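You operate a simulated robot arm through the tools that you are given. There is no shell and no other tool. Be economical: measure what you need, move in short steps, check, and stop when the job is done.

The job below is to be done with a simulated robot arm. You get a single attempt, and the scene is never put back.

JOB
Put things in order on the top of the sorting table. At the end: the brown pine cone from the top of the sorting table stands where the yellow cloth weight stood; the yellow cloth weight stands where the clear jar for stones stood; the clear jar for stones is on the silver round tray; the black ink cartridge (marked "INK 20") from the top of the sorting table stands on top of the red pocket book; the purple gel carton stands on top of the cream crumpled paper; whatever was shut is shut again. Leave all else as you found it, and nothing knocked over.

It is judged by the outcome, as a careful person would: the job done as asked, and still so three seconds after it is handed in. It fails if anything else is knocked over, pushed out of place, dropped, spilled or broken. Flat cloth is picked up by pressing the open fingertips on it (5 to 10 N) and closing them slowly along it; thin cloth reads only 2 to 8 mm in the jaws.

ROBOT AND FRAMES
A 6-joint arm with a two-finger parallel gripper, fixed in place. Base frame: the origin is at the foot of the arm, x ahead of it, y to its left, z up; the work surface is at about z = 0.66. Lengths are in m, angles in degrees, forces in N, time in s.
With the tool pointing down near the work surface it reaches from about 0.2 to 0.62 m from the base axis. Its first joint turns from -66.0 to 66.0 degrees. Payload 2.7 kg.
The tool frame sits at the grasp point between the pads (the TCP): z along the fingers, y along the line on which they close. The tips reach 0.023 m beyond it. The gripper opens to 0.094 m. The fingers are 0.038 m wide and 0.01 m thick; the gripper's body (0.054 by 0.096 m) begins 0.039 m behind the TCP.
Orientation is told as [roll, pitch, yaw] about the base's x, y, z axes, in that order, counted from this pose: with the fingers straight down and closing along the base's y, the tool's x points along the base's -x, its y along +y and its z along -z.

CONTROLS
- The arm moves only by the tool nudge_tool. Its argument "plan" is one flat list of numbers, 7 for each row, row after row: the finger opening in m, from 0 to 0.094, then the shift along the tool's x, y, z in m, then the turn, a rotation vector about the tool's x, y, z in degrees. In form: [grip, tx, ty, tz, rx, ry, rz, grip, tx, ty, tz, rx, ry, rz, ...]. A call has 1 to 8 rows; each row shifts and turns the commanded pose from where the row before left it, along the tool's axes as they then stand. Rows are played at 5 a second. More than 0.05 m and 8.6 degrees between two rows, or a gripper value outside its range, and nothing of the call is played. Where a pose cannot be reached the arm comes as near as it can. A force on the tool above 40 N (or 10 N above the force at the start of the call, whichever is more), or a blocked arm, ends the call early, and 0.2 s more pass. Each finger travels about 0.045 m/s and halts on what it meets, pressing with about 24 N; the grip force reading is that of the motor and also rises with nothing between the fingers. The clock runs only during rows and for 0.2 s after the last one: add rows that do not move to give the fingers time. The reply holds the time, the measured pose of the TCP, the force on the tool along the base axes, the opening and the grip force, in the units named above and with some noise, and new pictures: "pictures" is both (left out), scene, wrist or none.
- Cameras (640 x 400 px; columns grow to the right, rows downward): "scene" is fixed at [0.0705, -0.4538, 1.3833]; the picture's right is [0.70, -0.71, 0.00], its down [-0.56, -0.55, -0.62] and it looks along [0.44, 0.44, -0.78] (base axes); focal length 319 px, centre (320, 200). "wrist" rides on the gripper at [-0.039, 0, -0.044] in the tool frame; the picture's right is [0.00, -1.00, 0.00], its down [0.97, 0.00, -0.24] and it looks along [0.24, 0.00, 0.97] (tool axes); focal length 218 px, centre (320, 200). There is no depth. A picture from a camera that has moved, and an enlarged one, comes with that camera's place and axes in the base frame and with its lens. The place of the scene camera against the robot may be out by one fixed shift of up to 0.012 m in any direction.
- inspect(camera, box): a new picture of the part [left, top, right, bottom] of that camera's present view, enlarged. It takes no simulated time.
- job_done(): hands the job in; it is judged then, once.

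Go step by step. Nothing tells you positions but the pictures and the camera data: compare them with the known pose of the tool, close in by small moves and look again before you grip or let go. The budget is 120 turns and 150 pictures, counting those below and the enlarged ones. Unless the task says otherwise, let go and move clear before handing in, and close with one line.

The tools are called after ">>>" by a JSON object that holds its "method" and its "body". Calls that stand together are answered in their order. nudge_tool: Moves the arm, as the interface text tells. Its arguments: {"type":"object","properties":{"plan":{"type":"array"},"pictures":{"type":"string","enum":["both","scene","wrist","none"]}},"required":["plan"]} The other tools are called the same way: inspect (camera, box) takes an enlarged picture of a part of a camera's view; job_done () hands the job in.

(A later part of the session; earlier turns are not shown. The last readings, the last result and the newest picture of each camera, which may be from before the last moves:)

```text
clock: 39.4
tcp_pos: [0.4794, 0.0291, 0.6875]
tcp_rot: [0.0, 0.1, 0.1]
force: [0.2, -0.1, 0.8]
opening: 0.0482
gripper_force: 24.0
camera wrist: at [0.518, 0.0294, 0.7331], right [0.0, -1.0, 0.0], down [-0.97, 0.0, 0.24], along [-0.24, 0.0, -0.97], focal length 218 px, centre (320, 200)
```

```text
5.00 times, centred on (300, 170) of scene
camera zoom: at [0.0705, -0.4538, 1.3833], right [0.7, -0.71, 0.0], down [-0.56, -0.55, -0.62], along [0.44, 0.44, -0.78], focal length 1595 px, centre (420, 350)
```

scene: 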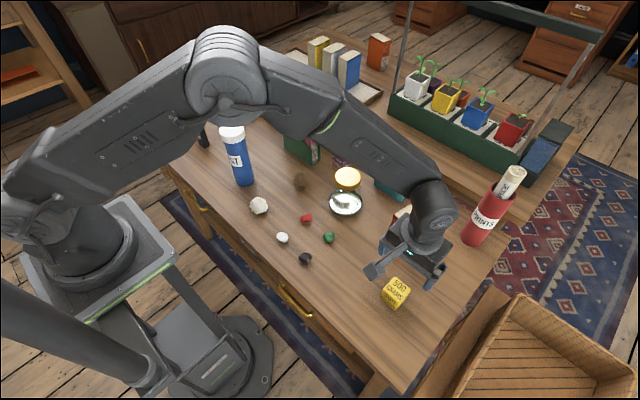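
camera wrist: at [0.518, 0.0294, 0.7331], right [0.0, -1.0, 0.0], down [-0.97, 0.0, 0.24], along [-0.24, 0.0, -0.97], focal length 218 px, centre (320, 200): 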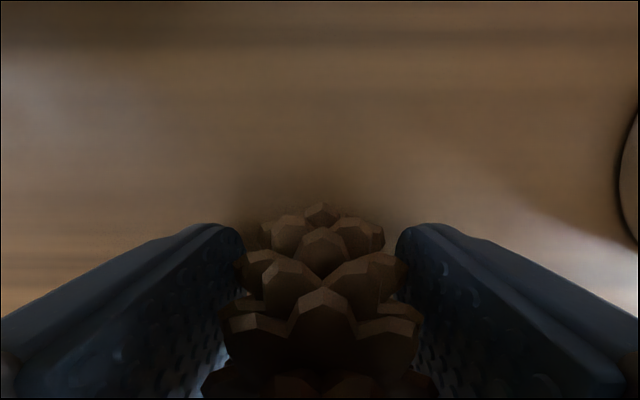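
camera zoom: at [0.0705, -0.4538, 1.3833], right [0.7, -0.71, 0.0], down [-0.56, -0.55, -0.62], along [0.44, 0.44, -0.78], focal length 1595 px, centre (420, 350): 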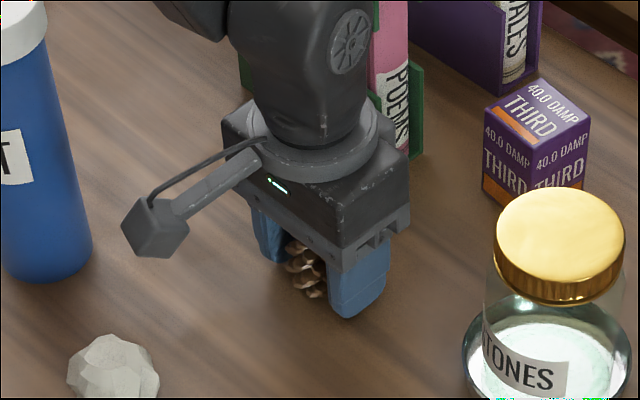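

The cone is gripped (0.048 m across its scales). I'll lift and carry it to the weight's old spot at (0.479,0.271).

>>> {"method": "nudge_tool", "body": {"plan": [0.035, 0, 0, -0.01, 0, 0, 0, 0.035, 0, 0, -0.03, 0, 0, 0, 0.035, 0, 0, -0.045, 0, 0, 0, 0.035, 0, 0, -0.045, 0, 0, 0, 0.035, 0, 0, -0.045, 0, 0, 0, 0.035, 0, 0, -0.03, 0, 0, 0, 0.035, 0, 0.04, 0, 0, 0, 0, 0.035, 0, 0.045, 0, 0, 0, 0], "pictures": "scene"}}

>>> {"method": "nudge_tool", "body": {"plan": [0.035, 0, 0.045, 0, 0, 0, 0, 0.035, 0, 0.045, 0, 0, 0, 0, 0.035, 0, 0.045, 0, 0, 0, 0, 0.035, 0, 0.022, 0, 0, 0, 0, 0.035, 0, 0, 0.045, 0, 0, 0, 0.035, 0, 0, 0.045, 0, 0, 0, 0.035, 0, 0, 0.045, 0, 0, 0, 0.035, 0, 0, 0.03, 0, 0, 0]}}

```text
clock: 41.2
tcp_pos: [0.4801, 0.1153, 0.8918]
tcp_rot: [0.0, -0.1, 0.0]
force: [-0.6, -0.3, -0.8]
opening: 0.048
gripper_force: 24.5
```

scene: 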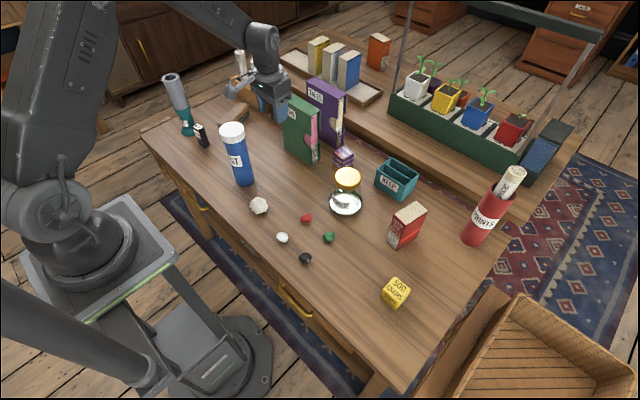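

```text
clock: 43.0
tcp_pos: [0.4778, 0.2735, 0.7288]
tcp_rot: [0.1, -0.1, 0.0]
force: [0.4, -1.3, 0.3]
opening: 0.0484
gripper_force: 23.5
camera wrist: at [0.5168, 0.2728, 0.7737], right [0.0, -1.0, 0.0], down [-0.97, 0.0, 0.24], along [-0.24, 0.0, -0.97], focal length 218 px, centre (320, 200)
```

scene: 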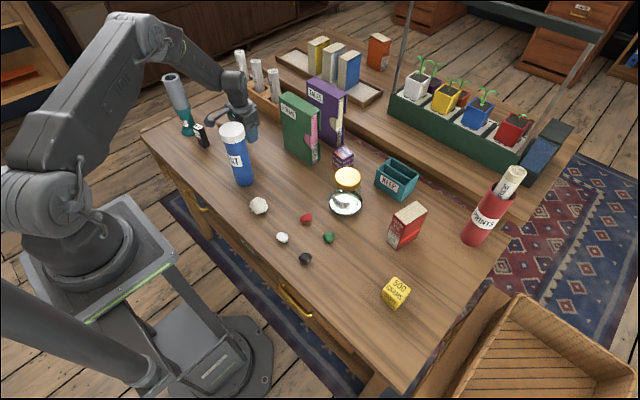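
wrist: 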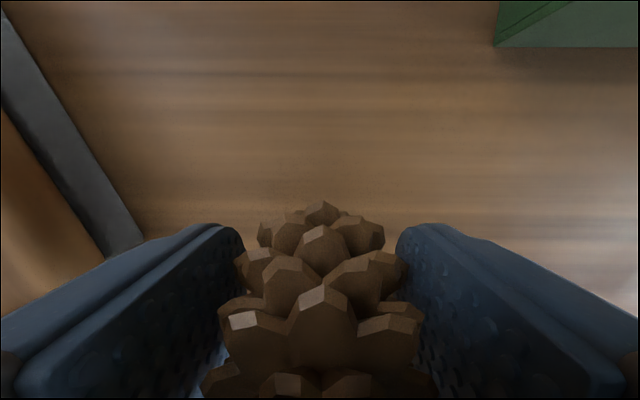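

Now I'll lower to near the table, then creep to contact.

>>> {"method": "nudge_tool", "body": {"plan": [0.035, 0, -0.001, 0.02, 0, 0, 0, 0.035, 0, 0, 0.014, 0, 0, 0, 0.035, 0, 0, 0.004, 0, 0, 0, 0.035, 0, 0, 0.001, 0, 0, 0, 0.035, 0, 0, 0, 0, 0, 0], "pictures": "none"}}

>>> {"method": "nudge_tool", "body": {"plan": [0.035, 0, 0, 0.001, 0, 0, 0, 0.035, 0, 0, 0.001, 0, 0, 0, 0.035, 0, 0, 0, 0, 0, 0], "pictures": "none"}}

```text
clock: 44.2
tcp_pos: [0.4778, 0.2713, 0.6891]
tcp_rot: [0.1, 0.1, 0.1]
force: [-1.1, 0.0, -0.1]
opening: 0.0486
gripper_force: 24.4
```

```text
clock: 45.0
tcp_pos: [0.4788, 0.2712, 0.6877]
tcp_rot: [0.1, -0.1, 0.0]
force: [-3.3, -1.2, 7.6]
opening: 0.0481
gripper_force: 23.7
```

Contact. I'll release slowly.

>>> {"method": "nudge_tool", "body": {"plan": [0.05, 0, 0, -0.001, 0, 0, 0, 0.055, 0, 0, 0, 0, 0, 0, 0.065, 0, 0, 0, 0, 0, 0, 0.08, 0, 0, 0, 0, 0, 0, 0.09, 0, 0, 0, 0, 0, 0, 0.09, 0, 0, -0.02, 0, 0, 0, 0.09, 0, 0, -0.04, 0, 0, 0, 0.09, 0, 0, -0.045, 0, 0, 0], "pictures": "wrist"}}

>>> {"method": "inspect", "body": {"camera": "scene", "box": [200, 100, 300, 180]}}

```text
clock: 46.8
tcp_pos: [0.4771, 0.2711, 0.7919]
tcp_rot: [0.0, 0.0, 0.1]
force: [0.2, -0.1, 0.3]
opening: 0.09
gripper_force: 0.0
camera wrist: at [0.5161, 0.272, 0.8377], right [0.0, -1.0, 0.0], down [-0.97, 0.0, 0.24], along [-0.24, 0.0, -0.97], focal length 218 px, centre (320, 200)
```

wrist: 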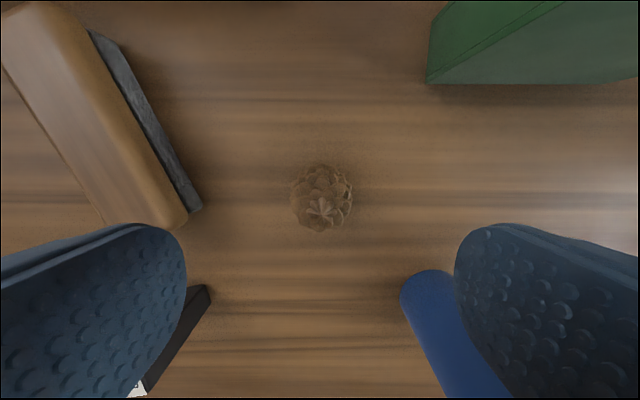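

```text
5.00 times, centred on (250, 140) of scene
camera zoom: at [0.0705, -0.4538, 1.3833], right [0.7, -0.71, 0.0], down [-0.56, -0.55, -0.62], along [0.44, 0.44, -0.78], focal length 1595 px, centre (670, 500)
```

zoom: 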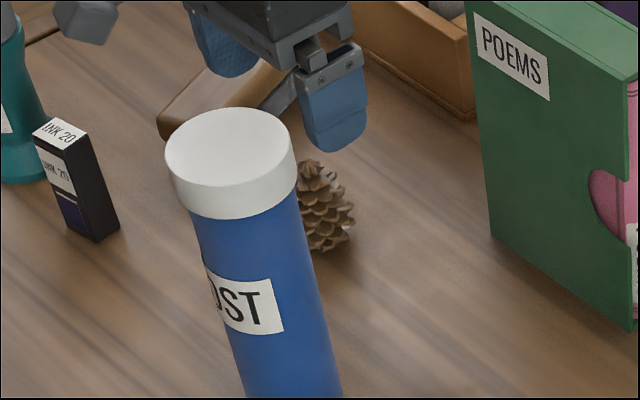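

The cone stands in place. I'll go above the ink cartridge (near (0.38,0.39)) to view it.

>>> {"method": "nudge_tool", "body": {"plan": [0.09, 0, 0, -0.045, 0, 0, 0, 0.09, 0, 0, -0.045, 0, 0, 0, 0.09, 0, 0, -0.03, 0, 0, 0, 0.09, 0.03, 0.035, 0, 0, 0, 0, 0.09, 0.03, 0.035, 0, 0, 0, 0, 0.09, 0.02, 0.03, 0, 0, 0, 0, 0.09, 0, 0, 0, 0, 0, 0]}}

```text
clock: 48.4
tcp_pos: [0.3973, 0.3704, 0.9141]
tcp_rot: [-0.1, 0.0, 0.0]
force: [0.7, 0.6, 0.0]
opening: 0.0901
gripper_force: 0.0
camera wrist: at [0.4365, 0.3703, 0.9587], right [0.0, -1.0, 0.0], down [-0.97, 0.0, 0.24], along [-0.24, 0.0, -0.97], focal length 218 px, centre (320, 200)
```

scene: 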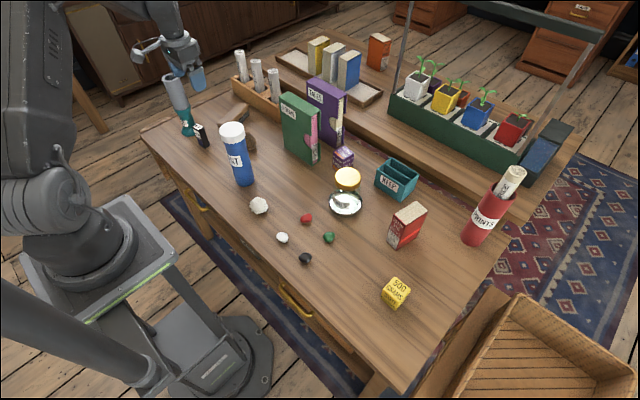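
wrist: 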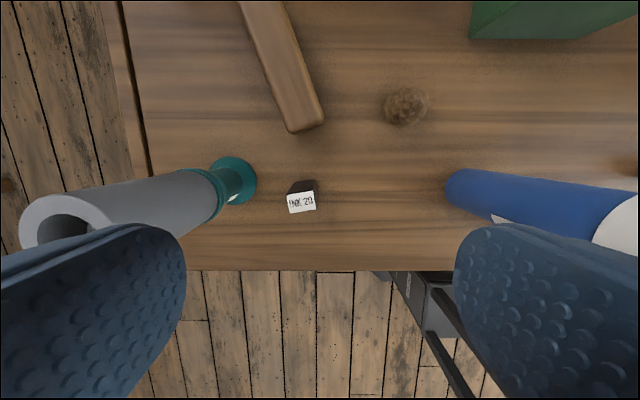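

>>> {"method": "inspect", "body": {"camera": "wrist", "box": [200, 130, 360, 230]}}

```text
4.00 times, centred on (280, 180) of wrist
camera zoom: at [0.4365, 0.3703, 0.9587], right [0.0, -1.0, 0.0], down [-0.97, 0.0, 0.24], along [-0.24, 0.0, -0.97], focal length 873 px, centre (480, 280)
```

zoom: 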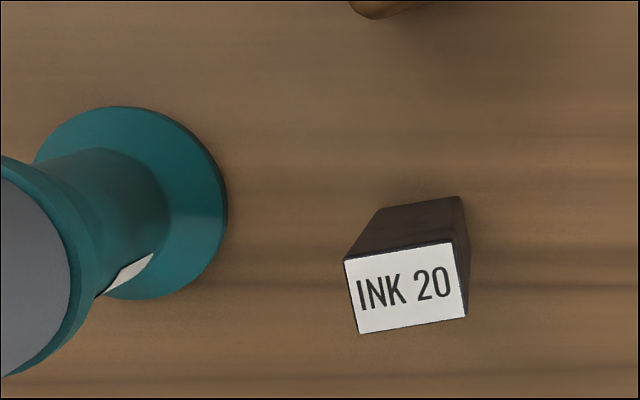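

The ink is 0.030×0.020 m, its top at about z 0.737, centred at (0.380,0.390) and turned about +8.5°. I'll align, narrow the fingers and descend part way.

>>> {"method": "nudge_tool", "body": {"plan": [0.08, 0.018, 0.019, 0, 0, 0, 0, 0.07, 0, 0, 0, 0, 0, -8.5, 0.06, 0, 0, 0.04, 0, 0, 0, 0.06, 0, 0, 0.04, 0, 0, 0, 0.06, 0, 0, 0.02, 0, 0, 0, 0.06, 0, 0, 0, 0, 0, 0], "pictures": "wrist"}}

>>> {"method": "inspect", "body": {"camera": "scene", "box": [140, 60, 260, 160]}}

```text
clock: 49.8
tcp_pos: [0.3813, 0.3907, 0.8122]
tcp_rot: [0.1, -0.1, 8.7]
force: [0.7, 0.1, 0.2]
opening: 0.0599
gripper_force: 0.0
camera wrist: at [0.4197, 0.396, 0.8584], right [0.15, -0.99, 0.0], down [-0.96, -0.14, 0.24], along [-0.24, -0.03, -0.97], focal length 218 px, centre (320, 200)
```

wrist: 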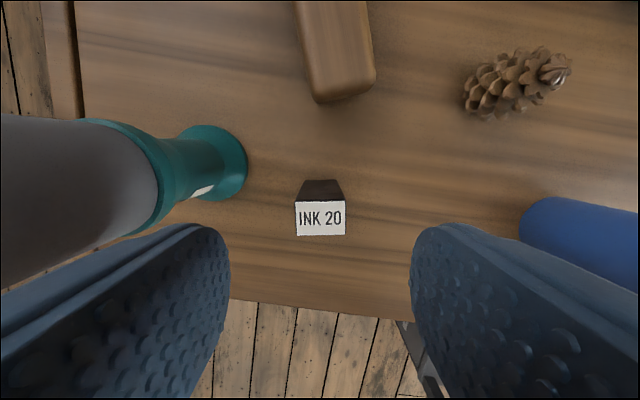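

```text
4.00 times, centred on (200, 110) of scene
camera zoom: at [0.0705, -0.4538, 1.3833], right [0.7, -0.71, 0.0], down [-0.56, -0.55, -0.62], along [0.44, 0.44, -0.78], focal length 1276 px, centre (800, 560)
```

zoom: 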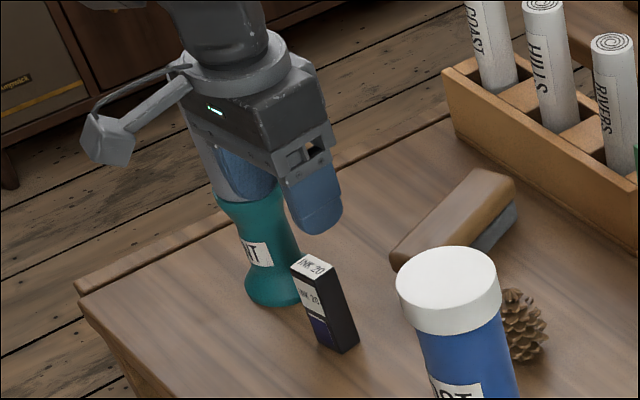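

Alignment is good, and the tall teal stand stays about 2.4 cm clear. I'll descend to z≈0.708 and close.

>>> {"method": "nudge_tool", "body": {"plan": [0.06, 0.003, 0, 0.04, 0, 0, 0, 0.06, 0, 0, 0.04, 0, 0, 0, 0.06, 0, 0, 0.02, 0, 0, 0, 0.06, 0, 0, 0.003, 0, 0, 0, 0.045, 0, 0, 0, 0, 0, 0, 0.032, 0, 0, 0, 0, 0, 0, 0.024, 0, 0, 0, 0, 0, 0, 0.02, 0, 0, 0, 0, 0, 0], "pictures": "wrist"}}

>>> {"method": "inspect", "body": {"camera": "scene", "box": [140, 60, 260, 160]}}

```text
clock: 51.6
tcp_pos: [0.3794, 0.3893, 0.7098]
tcp_rot: [-0.1, 0.0, 8.6]
force: [0.3, 0.5, 0.0]
opening: 0.0294
gripper_force: 23.6
camera wrist: at [0.4174, 0.3959, 0.7545], right [0.15, -0.99, 0.0], down [-0.96, -0.14, 0.24], along [-0.24, -0.04, -0.97], focal length 218 px, centre (320, 200)
```

wrist: 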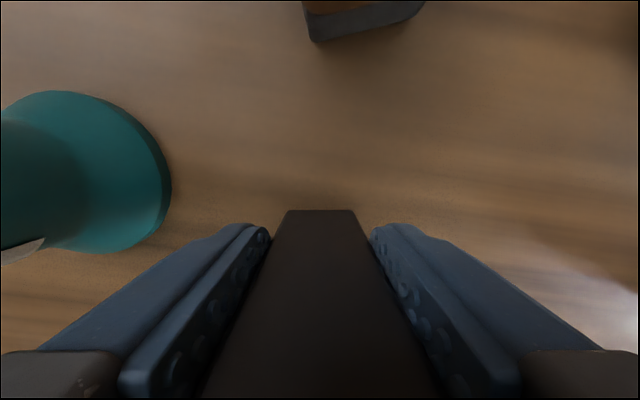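

```text
4.00 times, centred on (200, 110) of scene
camera zoom: at [0.0705, -0.4538, 1.3833], right [0.7, -0.71, 0.0], down [-0.56, -0.55, -0.62], along [0.44, 0.44, -0.78], focal length 1276 px, centre (800, 560)
```

zoom: 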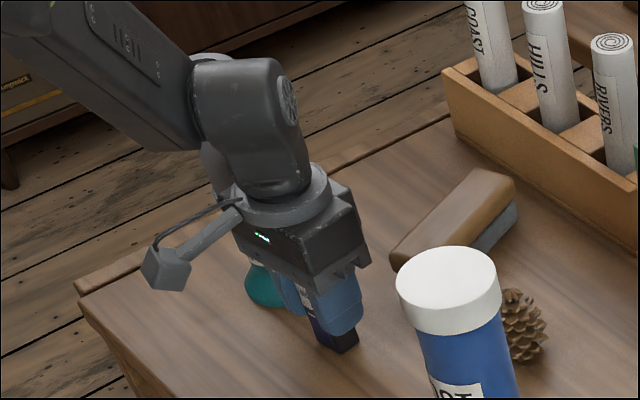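

The ink is gripped. I'll lift, square up and carry it toward the red book.

>>> {"method": "nudge_tool", "body": {"plan": [0.02, 0, 0, -0.01, 0, 0, 0, 0.02, 0, 0, -0.03, 0, 0, 0, 0.02, 0, 0, -0.045, 0, 0, 0, 0.02, 0, 0, -0.045, 0, 0, 0, 0.02, 0, 0, -0.045, 0, 0, 0, 0.02, 0, 0, -0.045, 0, 0, 0, 0.02, 0, 0, 0, 0, 0, 8.5, 0.02, 0, -0.04, 0, 0, 0, 0], "pictures": "scene"}}

>>> {"method": "nudge_tool", "body": {"plan": [0.02, -0.01, -0.048, 0, 0, 0, 0, 0.02, -0.01, -0.048, 0, 0, 0, 0, 0.02, -0.01, -0.048, 0, 0, 0, 0, 0.02, -0.01, -0.048, 0, 0, 0, 0, 0.02, -0.01, -0.048, 0, 0, 0, 0, 0.02, -0.01, -0.048, 0, 0, 0, 0, 0.02, -0.01, -0.048, 0, 0, 0, 0, 0.02, -0.01, -0.048, 0, 0, 0, 0], "pictures": "none"}}

>>> {"method": "nudge_tool", "body": {"plan": [0.02, -0.01, -0.048, 0, 0, 0, 0, 0.02, -0.01, -0.048, 0, 0, 0, 0, 0.02, -0.01, -0.048, 0, 0, 0, 0, 0.02, -0.01, -0.048, 0, 0, 0, 0, 0.02, -0.01, -0.03, 0, 0, 0, 0, 0.02, 0, 0, 0, 0, 0, 0]}}

```text
clock: 53.4
tcp_pos: [0.3787, 0.3509, 0.9298]
tcp_rot: [0.2, -0.1, 0.1]
force: [0.4, -0.9, -1.1]
opening: 0.0294
gripper_force: 23.8
```

scene: 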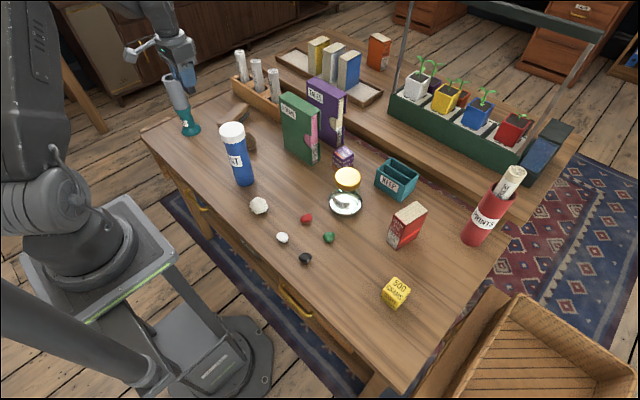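

```text
clock: 55.2
tcp_pos: [0.4581, -0.0369, 0.9293]
tcp_rot: [0.1, 0.0, 0.1]
force: [0.3, -0.7, -1.2]
opening: 0.0296
gripper_force: 23.4
```

```text
clock: 56.6
tcp_pos: [0.5085, -0.2574, 0.93]
tcp_rot: [0.1, 0.0, 0.1]
force: [-0.4, 0.2, -0.9]
opening: 0.0296
gripper_force: 24.3
camera wrist: at [0.5476, -0.2578, 0.9755], right [0.0, -1.0, 0.0], down [-0.97, 0.0, 0.24], along [-0.24, 0.0, -0.97], focal length 218 px, centre (320, 200)
```

scene: 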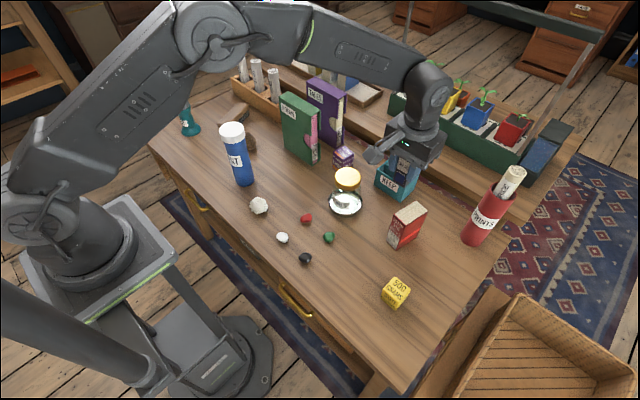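
wrist: 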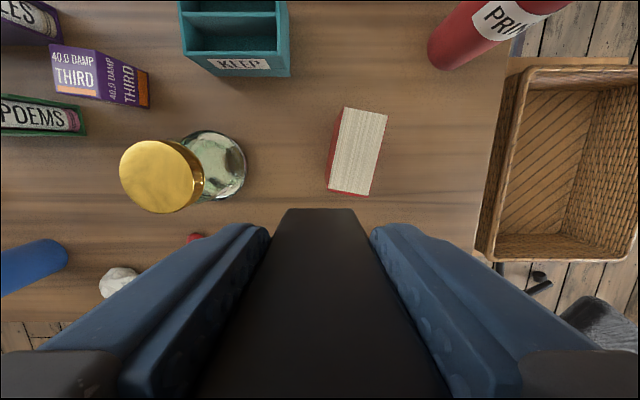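

The book's top centre is confirmed at (0.541,-0.291), turned about -9°. I'll move over it, align and lower partway.

>>> {"method": "nudge_tool", "body": {"plan": [0.02, -0.017, -0.017, 0, 0, 0, 0, 0.02, -0.016, -0.017, 0, 0, 0, 0, 0.02, 0, 0, 0, 0, 0, 8.5, 0.02, 0, 0, 0.04, 0, 0, 0, 0.02, 0, 0, 0.04, 0, 0, 0, 0.02, 0, 0, 0.01, 0, 0, 0, 0.02, 0, 0, 0, 0, 0, 0]}}

>>> {"method": "inspect", "body": {"camera": "scene", "box": [360, 150, 460, 250]}}

```text
clock: 58.2
tcp_pos: [0.5415, -0.2903, 0.8412]
tcp_rot: [0.1, -0.1, -8.5]
force: [0.2, 0.0, -0.1]
opening: 0.0296
gripper_force: 23.9
camera wrist: at [0.58, -0.2959, 0.8862], right [-0.15, -0.99, 0.0], down [-0.96, 0.14, 0.24], along [-0.24, 0.04, -0.97], focal length 218 px, centre (320, 200)
```

scene: 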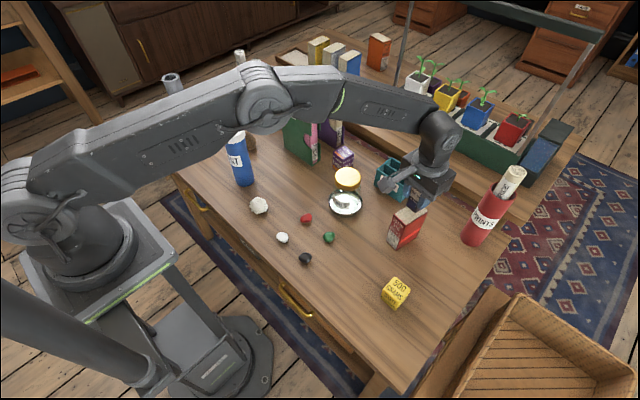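
wrist: 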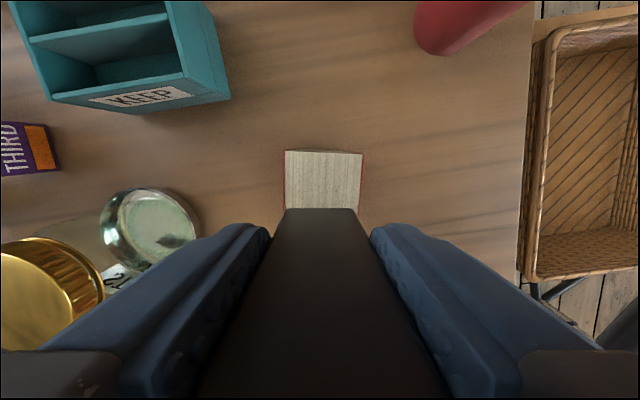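

```text
4.00 times, centred on (410, 200) of scene
camera zoom: at [0.0705, -0.4538, 1.3833], right [0.7, -0.71, 0.0], down [-0.56, -0.55, -0.62], along [0.44, 0.44, -0.78], focal length 1276 px, centre (-40, 200)
```

zoom: 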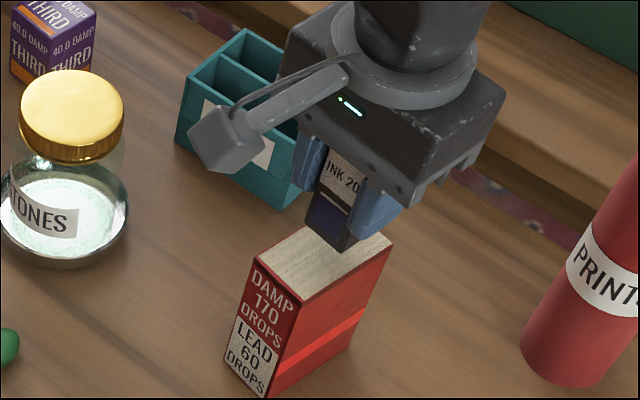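

The ink is centred on the book's top. I'll lower it carefully to contact at about TCP z 0.823.

>>> {"method": "nudge_tool", "body": {"plan": [0.02, 0, 0, 0.006, 0, 0, 0, 0.02, 0, 0, 0.004, 0, 0, 0, 0.02, 0, 0, 0.002, 0, 0, 0, 0.02, 0, 0, 0, 0, 0, 0], "pictures": "none"}}

>>> {"method": "nudge_tool", "body": {"plan": [0.02, 0, 0, 0.001, 0, 0, 0, 0.02, 0, 0, 0.001, 0, 0, 0, 0.02, 0, 0, 0, 0, 0, 0], "pictures": "none"}}

>>> {"method": "nudge_tool", "body": {"plan": [0.02, 0, 0, 0.001, 0, 0, 0, 0.02, 0, 0, 0.0005, 0, 0, 0, 0.02, 0, 0, 0, 0, 0, 0], "pictures": "none"}}

>>> {"method": "inspect", "body": {"camera": "scene", "box": [370, 170, 450, 250]}}

```text
clock: 59.2
tcp_pos: [0.5412, -0.2909, 0.8295]
tcp_rot: [0.1, 0.0, -8.5]
force: [-0.2, 0.3, -0.7]
opening: 0.0295
gripper_force: 24.0
```

```text
clock: 60.0
tcp_pos: [0.5423, -0.2901, 0.8263]
tcp_rot: [0.1, 0.0, -8.5]
force: [0.3, 0.5, -0.3]
opening: 0.0298
gripper_force: 23.5
```

```text
clock: 60.8
tcp_pos: [0.5418, -0.2902, 0.824]
tcp_rot: [0.1, 0.0, -8.4]
force: [0.2, 0.7, -0.9]
opening: 0.0295
gripper_force: 24.3
```

```text
5.00 times, centred on (410, 210) of scene
camera zoom: at [0.0705, -0.4538, 1.3833], right [0.7, -0.71, 0.0], down [-0.56, -0.55, -0.62], along [0.44, 0.44, -0.78], focal length 1595 px, centre (-130, 150)
```

zoom: 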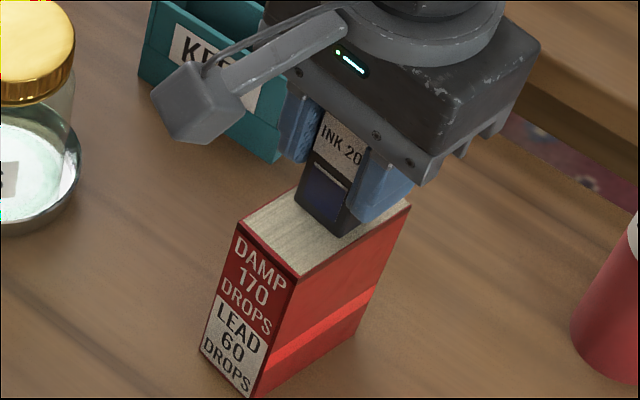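

>>> {"method": "nudge_tool", "body": {"plan": [0.02, 0, 0, 0.001, 0, 0, 0, 0.02, 0, 0, 0.0005, 0, 0, 0, 0.02, 0, 0, 0, 0, 0, 0], "pictures": "none"}}

>>> {"method": "nudge_tool", "body": {"plan": [0.02, 0, 0, 0.001, 0, 0, 0, 0.02, 0, 0, 0, 0, 0, 0], "pictures": "none"}}

```text
clock: 61.6
tcp_pos: [0.5421, -0.2898, 0.8231]
tcp_rot: [0.0, -0.2, -8.4]
force: [-4.6, -0.5, 12.5]
opening: 0.0294
gripper_force: 23.5
```

```text
clock: 62.2
tcp_pos: [0.5431, -0.2901, 0.823]
tcp_rot: [-0.1, -0.3, -8.3]
force: [-3.1, 0.1, 21.0]
opening: 0.0296
gripper_force: 23.4
```

Firm contact. I'll ease off and then release.

>>> {"method": "nudge_tool", "body": {"plan": [0.02, 0, 0, -0.001, 0, 0, 0, 0.02, 0, 0, -0.0007, 0, 0, 0, 0.02, 0, 0, 0, 0, 0, 0], "pictures": "none"}}

>>> {"method": "nudge_tool", "body": {"plan": [0.031, 0, 0, 0, 0, 0, 0, 0.034, 0, 0, 0, 0, 0, 0, 0.04, 0, 0, 0, 0, 0, 0, 0.05, 0, 0, 0, 0, 0, 0, 0.06, 0, 0, 0, 0, 0, 0], "pictures": "none"}}

>>> {"method": "inspect", "body": {"camera": "scene", "box": [370, 170, 450, 250]}}

```text
clock: 63.0
tcp_pos: [0.5423, -0.2891, 0.8223]
tcp_rot: [0.1, -0.2, -8.4]
force: [5.9, -2.1, 12.8]
opening: 0.0297
gripper_force: 23.3
```

```text
clock: 64.2
tcp_pos: [0.5412, -0.29, 0.824]
tcp_rot: [0.1, -0.1, -8.4]
force: [0.3, 1.2, -0.2]
opening: 0.06
gripper_force: 0.0
```

```text
5.00 times, centred on (410, 210) of scene
camera zoom: at [0.0705, -0.4538, 1.3833], right [0.7, -0.71, 0.0], down [-0.56, -0.55, -0.62], along [0.44, 0.44, -0.78], focal length 1595 px, centre (-130, 150)
```

zoom: 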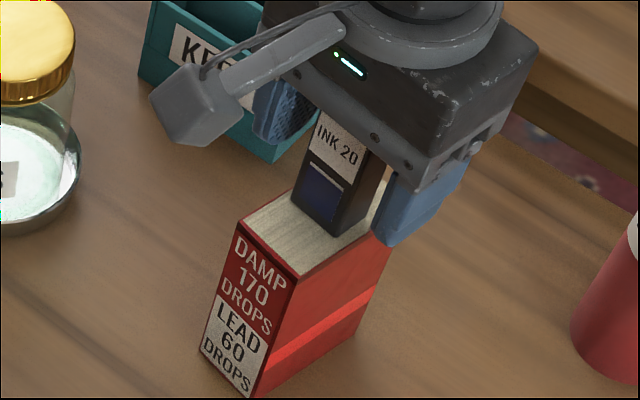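

The ink stands on the book. I'll retreat up, square the tool and head for the gel carton.

>>> {"method": "nudge_tool", "body": {"plan": [0.06, 0, 0, -0.02, 0, 0, 0, 0.06, 0, 0, -0.045, 0, 0, 0, 0.07, 0, 0, -0.045, 0, 0, 0, 0.08, 0, 0, 0, 0, 0, -8.5, 0.09, 0, 0.048, 0, 0, 0, 0, 0.09, 0, 0.048, 0, 0, 0, 0, 0.09, 0, 0.048, 0, 0, 0, 0, 0.09, 0, 0.048, 0, 0, 0, 0], "pictures": "scene"}}

>>> {"method": "nudge_tool", "body": {"plan": [0.09, 0, 0.045, 0, 0, 0, 0, 0.09, 0, 0.03, 0, 0, 0, 0, 0.09, 0, 0, 0, 0, 0, 0], "pictures": "wrist"}}

```text
clock: 66.0
tcp_pos: [0.5419, -0.0982, 0.9333]
tcp_rot: [0.1, -0.2, 0.1]
force: [0.1, 0.1, -0.8]
opening: 0.09
gripper_force: 0.0
```

scene: 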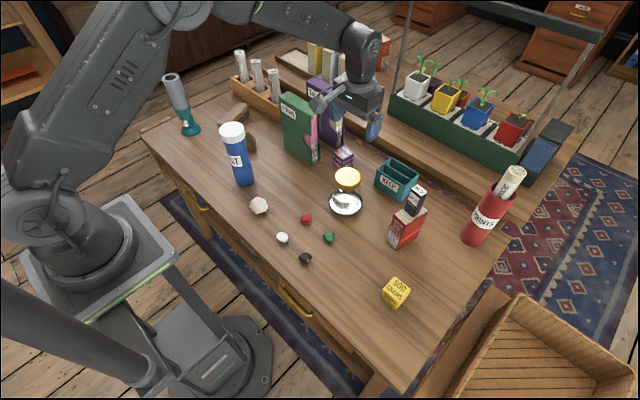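

```text
clock: 66.8
tcp_pos: [0.5411, -0.0225, 0.9339]
tcp_rot: [0.0, -0.1, 0.0]
force: [-0.1, -0.1, 0.1]
opening: 0.0899
gripper_force: 0.1
camera wrist: at [0.5805, -0.0227, 0.9801], right [0.0, -1.0, 0.0], down [-0.97, 0.0, 0.24], along [-0.24, 0.0, -0.97], focal length 218 px, centre (320, 200)
```

wrist: 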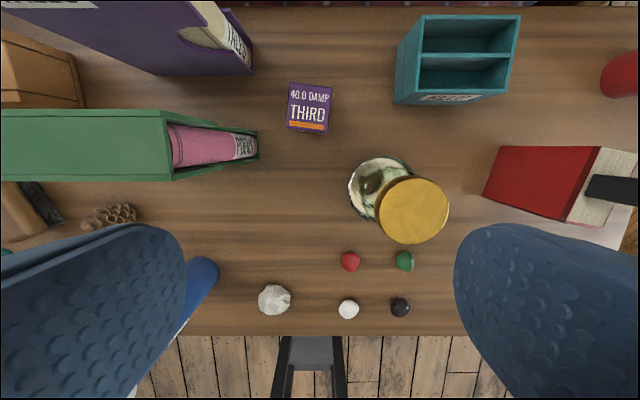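

>>> {"method": "inspect", "body": {"camera": "wrist", "box": [220, 40, 380, 140]}}

>>> {"method": "inspect", "body": {"camera": "wrist", "box": [230, 270, 310, 330]}}

```text
4.00 times, centred on (300, 90) of wrist
camera zoom: at [0.5805, -0.0227, 0.9801], right [0.0, -1.0, 0.0], down [-0.97, 0.0, 0.24], along [-0.24, 0.0, -0.97], focal length 873 px, centre (400, 640)
```

zoom: 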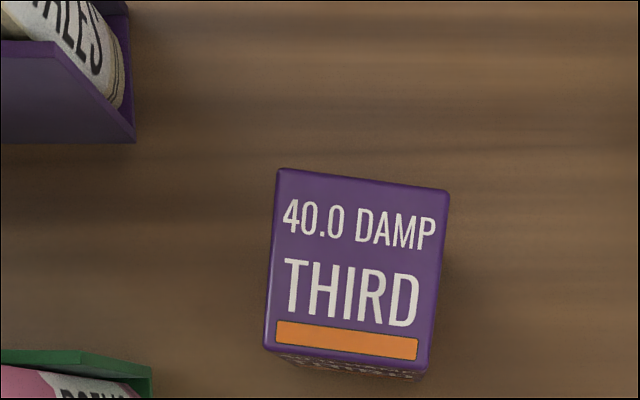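

```text
6.67 times, centred on (270, 300) of wrist
camera zoom: at [0.5805, -0.0227, 0.9801], right [0.0, -1.0, 0.0], down [-0.97, 0.0, 0.24], along [-0.24, 0.0, -0.97], focal length 1455 px, centre (653, -467)
```

zoom: 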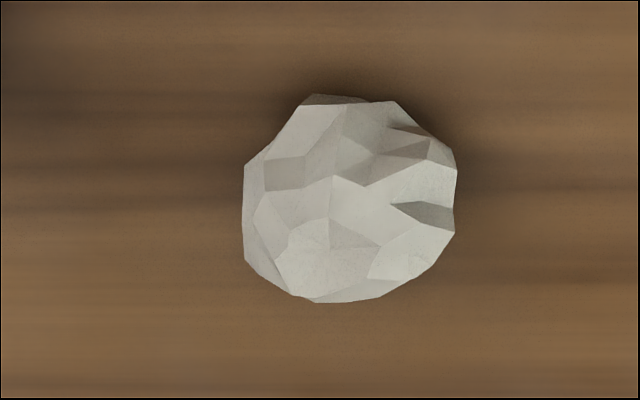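

The carton is about 0.047 m square and 0.06 m tall, centred near (0.622,-0.010) and turned -7.5°. I'll move over it, align and partly descend.

>>> {"method": "nudge_tool", "body": {"plan": [0.08, -0.04, 0.006, 0, 0, 0, 0, 0.075, -0.04, 0.006, 0, 0, 0, 0, 0.075, 0, 0, 0.0, 0, 0, 7.5, 0.075, 0, 0, 0.04, 0, 0, 0, 0.075, 0, 0, 0.04, 0, 0, 0, 0.075, 0, 0, 0.04, 0, 0, 0, 0.075, 0, 0, 0, 0, 0, 0]}}

```text
clock: 68.4
tcp_pos: [0.6236, -0.0098, 0.8128]
tcp_rot: [0.2, -0.1, -7.4]
force: [0.7, -0.4, 0.0]
opening: 0.0751
gripper_force: 0.0
camera wrist: at [0.6622, -0.0146, 0.859], right [-0.13, -0.99, 0.0], down [-0.96, 0.13, 0.24], along [-0.24, 0.03, -0.97], focal length 218 px, centre (320, 200)
```

scene: 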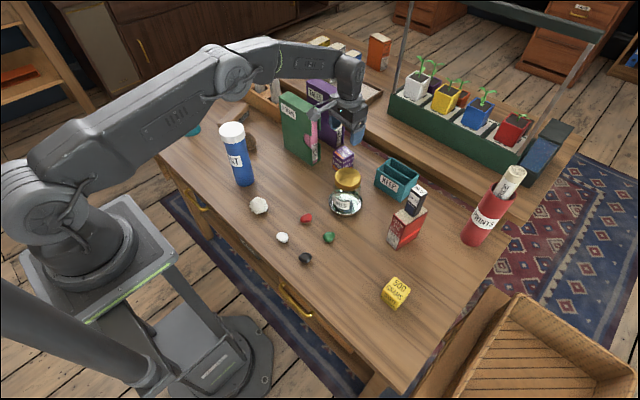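
wrist: 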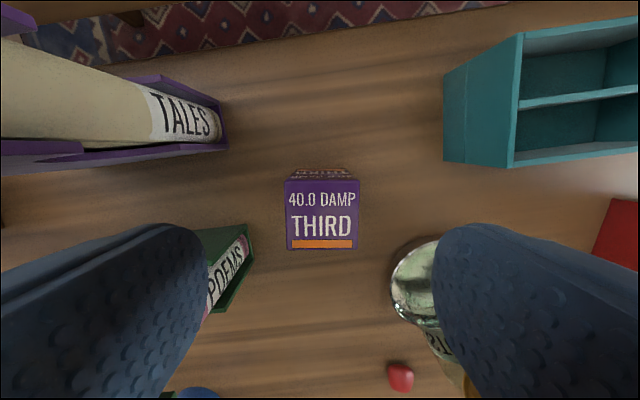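

Aligned, and both side boxes stay 2.5 cm or more clear. I'll descend to z≈0.695 and grip.

>>> {"method": "nudge_tool", "body": {"plan": [0.07, 0.004, -0.001, 0.04, 0, 0, 0, 0.07, 0, 0, 0.04, 0, 0, 0, 0.07, 0, 0, 0.03, 0, 0, 0, 0.07, 0, 0, 0.007, 0, 0, 0, 0.058, 0, 0, 0, 0, 0, 0, 0.05, 0, 0, 0, 0, 0, 0, 0.044, 0, 0, 0, 0, 0, 0, 0.036, 0, 0, 0, 0, 0, 0]}}

```text
clock: 70.2
tcp_pos: [0.6163, -0.0117, 0.6967]
tcp_rot: [0.2, 0.0, -7.3]
force: [-0.2, 0.2, -0.1]
opening: 0.0458
gripper_force: 23.4
camera wrist: at [0.6558, -0.0169, 0.7421], right [-0.13, -0.99, 0.0], down [-0.96, 0.13, 0.24], along [-0.24, 0.03, -0.97], focal length 218 px, centre (320, 200)
```

scene: 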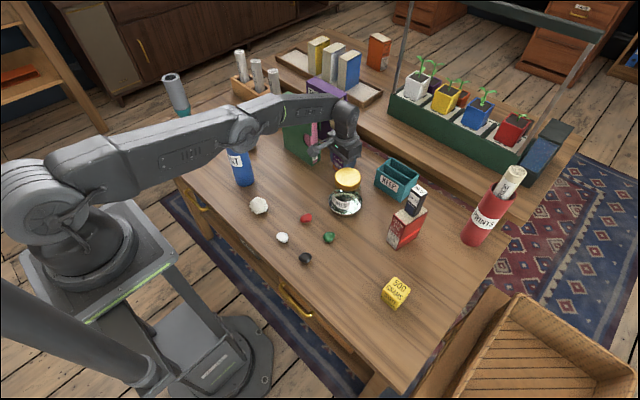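
wrist: 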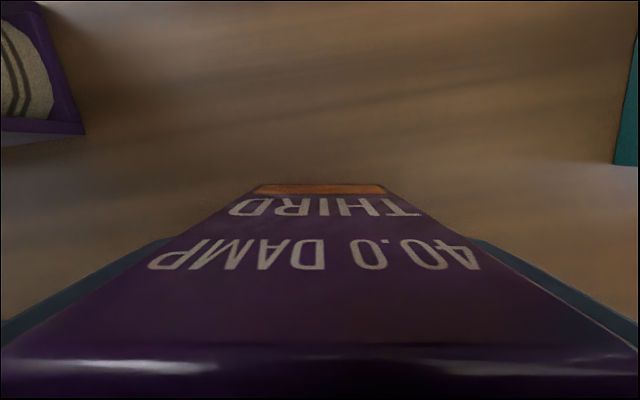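

The carton is gripped. I'll lift straight up, then carry it back.

>>> {"method": "nudge_tool", "body": {"plan": [0.036, 0, 0, -0.01, 0, 0, 0, 0.036, 0, 0, -0.03, 0, 0, 0, 0.036, 0, 0, -0.045, 0, 0, 0, 0.036, 0, 0, -0.045, 0, 0, 0, 0.036, 0, 0, -0.045, 0, 0, 0, 0.036, 0, 0, -0.04, 0, 0, 0, 0.036, 0, 0, 0, 0, 0, -7.5, 0.036, 0.02, 0, 0, 0, 0, 0], "pictures": "scene"}}

>>> {"method": "nudge_tool", "body": {"plan": [0.036, 0.045, 0.008, 0, 0, 0, 0, 0.036, 0.045, 0.008, 0, 0, 0, 0, 0.036, 0.045, 0.008, 0, 0, 0, 0, 0.036, 0.045, 0.008, 0, 0, 0, 0, 0.036, 0.045, 0.008, 0, 0, 0, 0, 0.036, 0.045, 0.008, 0, 0, 0, 0, 0.036, 0.03, 0.01, 0, 0, 0, 0, 0.036, 0, 0, 0, 0, 0, 0]}}

```text
clock: 72.0
tcp_pos: [0.5967, -0.0124, 0.91]
tcp_rot: [0.0, 0.0, 0.1]
force: [-1.1, 0.0, -1.7]
opening: 0.0457
gripper_force: 23.8
```

scene: 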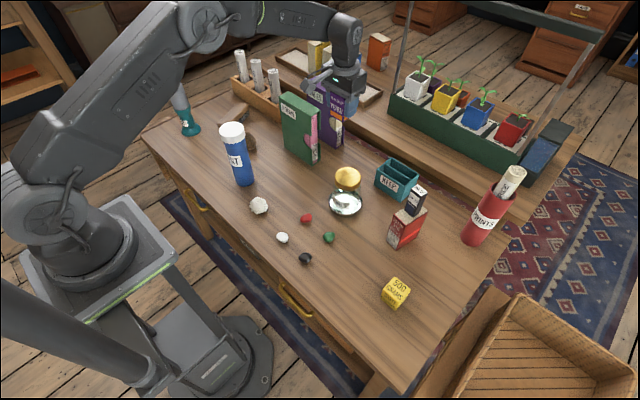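

```text
clock: 73.8
tcp_pos: [0.2975, 0.0448, 0.9114]
tcp_rot: [0.1, -0.1, 0.0]
force: [-0.3, -0.9, -1.3]
opening: 0.0459
gripper_force: 24.3
camera wrist: at [0.3362, 0.0444, 0.9581], right [0.0, -1.0, 0.0], down [-0.97, 0.0, 0.24], along [-0.24, 0.0, -0.97], focal length 218 px, centre (320, 200)
```

scene: 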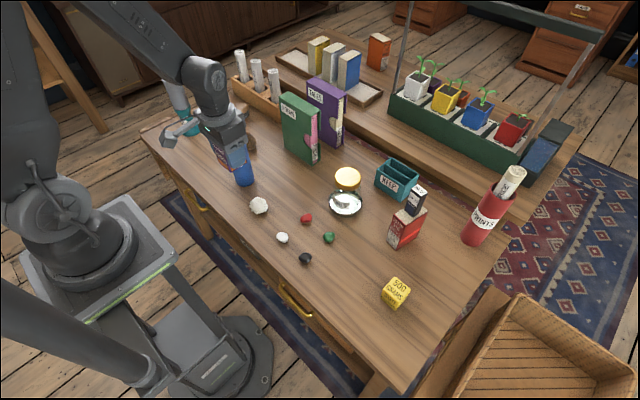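
wrist: 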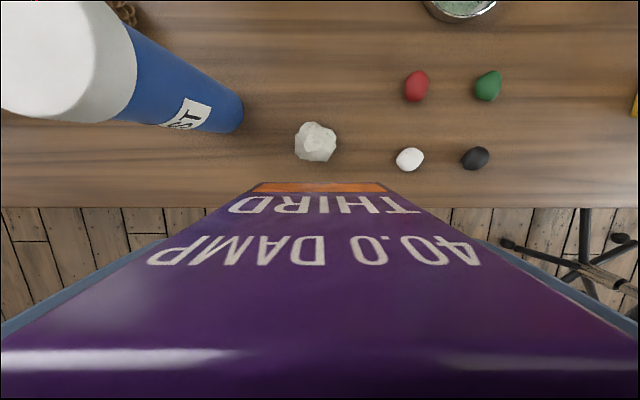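

>>> {"method": "inspect", "body": {"camera": "wrist", "box": [275, 110, 355, 170]}}

>>> {"method": "inspect", "body": {"camera": "scene", "box": [230, 180, 290, 230]}}

```text
6.67 times, centred on (315, 140) of wrist
camera zoom: at [0.3362, 0.0444, 0.9581], right [0.0, -1.0, 0.0], down [-0.97, 0.0, 0.24], along [-0.24, 0.0, -0.97], focal length 1455 px, centre (353, 600)
```

zoom: 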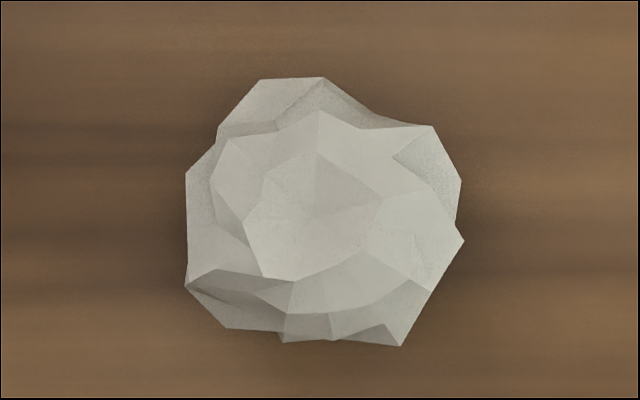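

```text
8.00 times, centred on (260, 205) of scene
camera zoom: at [0.0705, -0.4538, 1.3833], right [0.7, -0.71, 0.0], down [-0.56, -0.55, -0.62], along [0.44, 0.44, -0.78], focal length 2551 px, centre (800, 160)
```

zoom: 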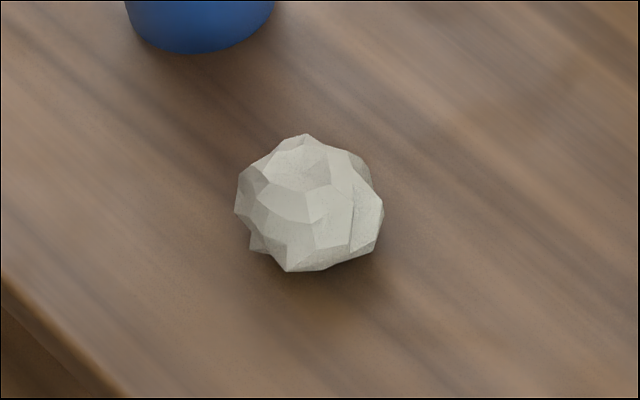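

The paper is a faceted ball centred near (0.340,0.051) with a flattish, slightly dished top. I'll lower in front of it for a close look at that top.

>>> {"method": "nudge_tool", "body": {"plan": [0.036, 0.005, 0.006, 0.04, 0, 0, 0, 0.036, 0, 0, 0.04, 0, 0, 0, 0.036, 0, 0, 0.02, 0, 0, 0, 0.036, 0, 0, 0, 0, 0, 0], "pictures": "none"}}

>>> {"method": "inspect", "body": {"camera": "wrist", "box": [240, 80, 400, 200]}}

>>> {"method": "inspect", "body": {"camera": "scene", "box": [220, 140, 320, 220]}}

```text
clock: 74.8
tcp_pos: [0.293, 0.0511, 0.8095]
tcp_rot: [0.2, 0.0, 0.1]
force: [-0.3, 0.9, -1.8]
opening: 0.0456
gripper_force: 23.6
```

```text
3.33 times, centred on (320, 140) of wrist
camera zoom: at [0.3323, 0.0512, 0.8552], right [0.0, -1.0, 0.0], down [-0.97, 0.0, 0.24], along [-0.24, 0.0, -0.97], focal length 728 px, centre (320, 400)
```

zoom: 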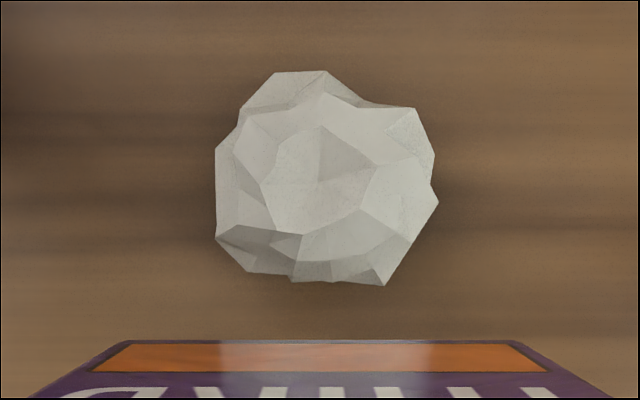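

```text
5.00 times, centred on (270, 180) of scene
camera zoom: at [0.0705, -0.4538, 1.3833], right [0.7, -0.71, 0.0], down [-0.56, -0.55, -0.62], along [0.44, 0.44, -0.78], focal length 1595 px, centre (570, 300)
```

zoom: 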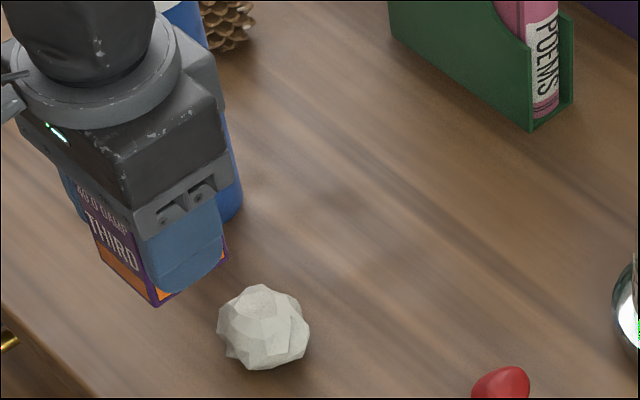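

The paper's top support is centred at about (0.340,0.0515), z≈0.705. I'll move the carton over it and lower close.

>>> {"method": "nudge_tool", "body": {"plan": [0.036, -0.0225, 0, 0, 0, 0, 0, 0.036, -0.0225, 0, 0, 0, 0, 0, 0.036, 0, 0, 0.03, 0, 0, 0, 0.036, 0, 0, 0.02, 0, 0, 0, 0.036, 0, 0, 0, 0, 0, 0], "pictures": "wrist"}}

>>> {"method": "inspect", "body": {"camera": "scene", "box": [230, 150, 290, 220]}}

```text
clock: 76.0
tcp_pos: [0.3365, 0.0526, 0.7615]
tcp_rot: [0.0, -0.2, 0.1]
force: [-0.2, 0.8, -0.8]
opening: 0.0458
gripper_force: 24.1
camera wrist: at [0.376, 0.052, 0.8067], right [0.0, -1.0, 0.0], down [-0.97, 0.0, 0.24], along [-0.24, 0.0, -0.97], focal length 218 px, centre (320, 200)
```

wrist: 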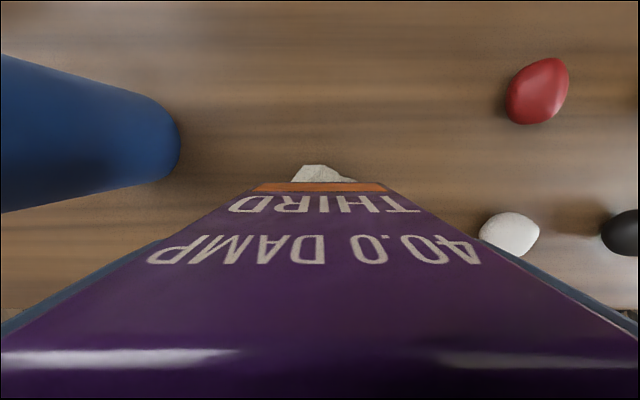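

```text
5.71 times, centred on (260, 185) of scene
camera zoom: at [0.0705, -0.4538, 1.3833], right [0.7, -0.71, 0.0], down [-0.56, -0.55, -0.62], along [0.44, 0.44, -0.78], focal length 1822 px, centre (663, 286)
```

zoom: 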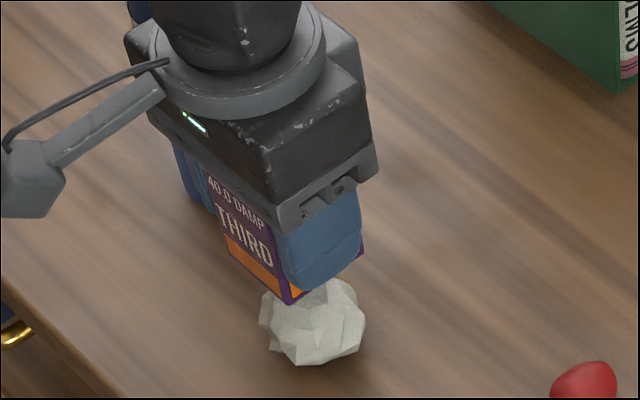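

Over the paper. I'll lower in small steps until contact shows.

>>> {"method": "nudge_tool", "body": {"plan": [0.036, 0, -0.001, 0.004, 0, 0, 0, 0.036, 0, 0, 0.004, 0, 0, 0, 0.036, 0, 0, 0.002, 0, 0, 0, 0.036, 0, 0, 0, 0, 0, 0], "pictures": "none"}}

>>> {"method": "nudge_tool", "body": {"plan": [0.036, 0, 0, 0.001, 0, 0, 0, 0.036, 0, 0, 0.001, 0, 0, 0, 0.036, 0, 0, 0.001, 0, 0, 0, 0.036, 0, 0, 0, 0, 0, 0], "pictures": "none"}}

>>> {"method": "inspect", "body": {"camera": "scene", "box": [230, 150, 290, 220]}}

```text
clock: 77.0
tcp_pos: [0.3381, 0.0521, 0.7508]
tcp_rot: [0.1, -0.2, 0.1]
force: [-1.0, 0.5, -1.4]
opening: 0.0459
gripper_force: 23.6
```

```text
clock: 78.0
tcp_pos: [0.3377, 0.051, 0.7487]
tcp_rot: [0.0, 0.0, 0.2]
force: [0.6, 0.3, -1.3]
opening: 0.0456
gripper_force: 24.1
```

```text
5.71 times, centred on (260, 185) of scene
camera zoom: at [0.0705, -0.4538, 1.3833], right [0.7, -0.71, 0.0], down [-0.56, -0.55, -0.62], along [0.44, 0.44, -0.78], focal length 1822 px, centre (663, 286)
```

zoom: 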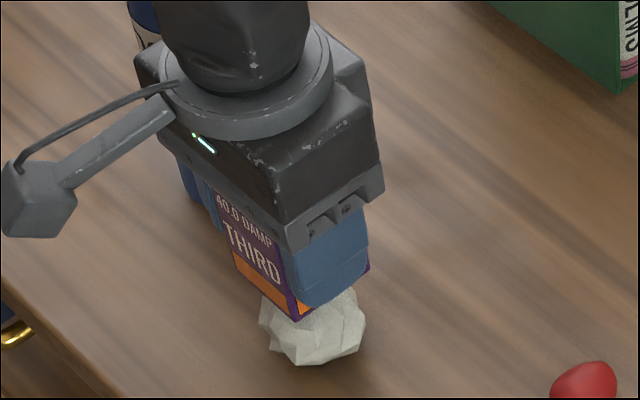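

>>> {"method": "nudge_tool", "body": {"plan": [0.036, 0, 0, 0.001, 0, 0, 0, 0.036, 0, 0, 0.001, 0, 0, 0, 0.036, 0, 0, 0.001, 0, 0, 0, 0.036, 0, 0, 0, 0, 0, 0], "pictures": "none"}}

>>> {"method": "nudge_tool", "body": {"plan": [0.036, 0, 0, 0.001, 0, 0, 0, 0.036, 0, 0, 0.001, 0, 0, 0, 0.036, 0, 0, 0, 0, 0, 0], "pictures": "none"}}

```text
clock: 79.0
tcp_pos: [0.3367, 0.0514, 0.7459]
tcp_rot: [0.2, 0.0, 0.0]
force: [0.9, 0.4, -0.6]
opening: 0.0459
gripper_force: 23.5
```

```text
clock: 79.8
tcp_pos: [0.3367, 0.0507, 0.744]
tcp_rot: [0.1, -0.1, 0.1]
force: [0.1, 0.5, -0.9]
opening: 0.0459
gripper_force: 24.3
```

>>> {"method": "nudge_tool", "body": {"plan": [0.036, 0, 0, 0.001, 0, 0, 0, 0.036, 0, 0, 0.0007, 0, 0, 0, 0.036, 0, 0, 0, 0, 0, 0], "pictures": "none"}}

>>> {"method": "nudge_tool", "body": {"plan": [0.036, 0, 0, 0.001, 0, 0, 0, 0.036, 0, 0, 0, 0, 0, 0], "pictures": "none"}}

>>> {"method": "inspect", "body": {"camera": "scene", "box": [230, 150, 290, 220]}}

```text
clock: 80.6
tcp_pos: [0.3367, 0.0506, 0.742]
tcp_rot: [0.0, -0.1, 0.1]
force: [0.4, 0.6, -0.8]
opening: 0.046
gripper_force: 23.9
```

```text
clock: 81.2
tcp_pos: [0.3363, 0.0511, 0.7402]
tcp_rot: [0.1, -0.1, 0.1]
force: [0.9, -0.5, -1.3]
opening: 0.0457
gripper_force: 24.3
```

```text
5.71 times, centred on (260, 185) of scene
camera zoom: at [0.0705, -0.4538, 1.3833], right [0.7, -0.71, 0.0], down [-0.56, -0.55, -0.62], along [0.44, 0.44, -0.78], focal length 1822 px, centre (663, 286)
```

zoom: 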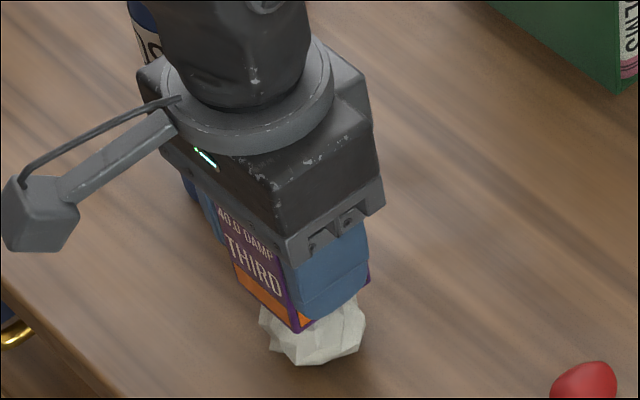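

>>> {"method": "nudge_tool", "body": {"plan": [0.036, 0, 0, 0.001, 0, 0, 0, 0.036, 0, 0, 0.001, 0, 0, 0, 0.036, 0, 0, 0, 0, 0, 0], "pictures": "none"}}

>>> {"method": "nudge_tool", "body": {"plan": [0.036, 0, 0, 0.001, 0, 0, 0, 0.036, 0, 0, 0.0, 0, 0, 0, 0.036, 0, 0, 0, 0, 0, 0], "pictures": "none"}}

```text
clock: 82.0
tcp_pos: [0.3373, 0.0514, 0.7386]
tcp_rot: [0.1, 0.0, 0.2]
force: [0.5, 0.5, -0.9]
opening: 0.0457
gripper_force: 24.3
```

```text
clock: 82.8
tcp_pos: [0.3365, 0.0521, 0.7361]
tcp_rot: [0.2, 0.0, 0.1]
force: [0.6, 0.1, -0.5]
opening: 0.0457
gripper_force: 23.6
```

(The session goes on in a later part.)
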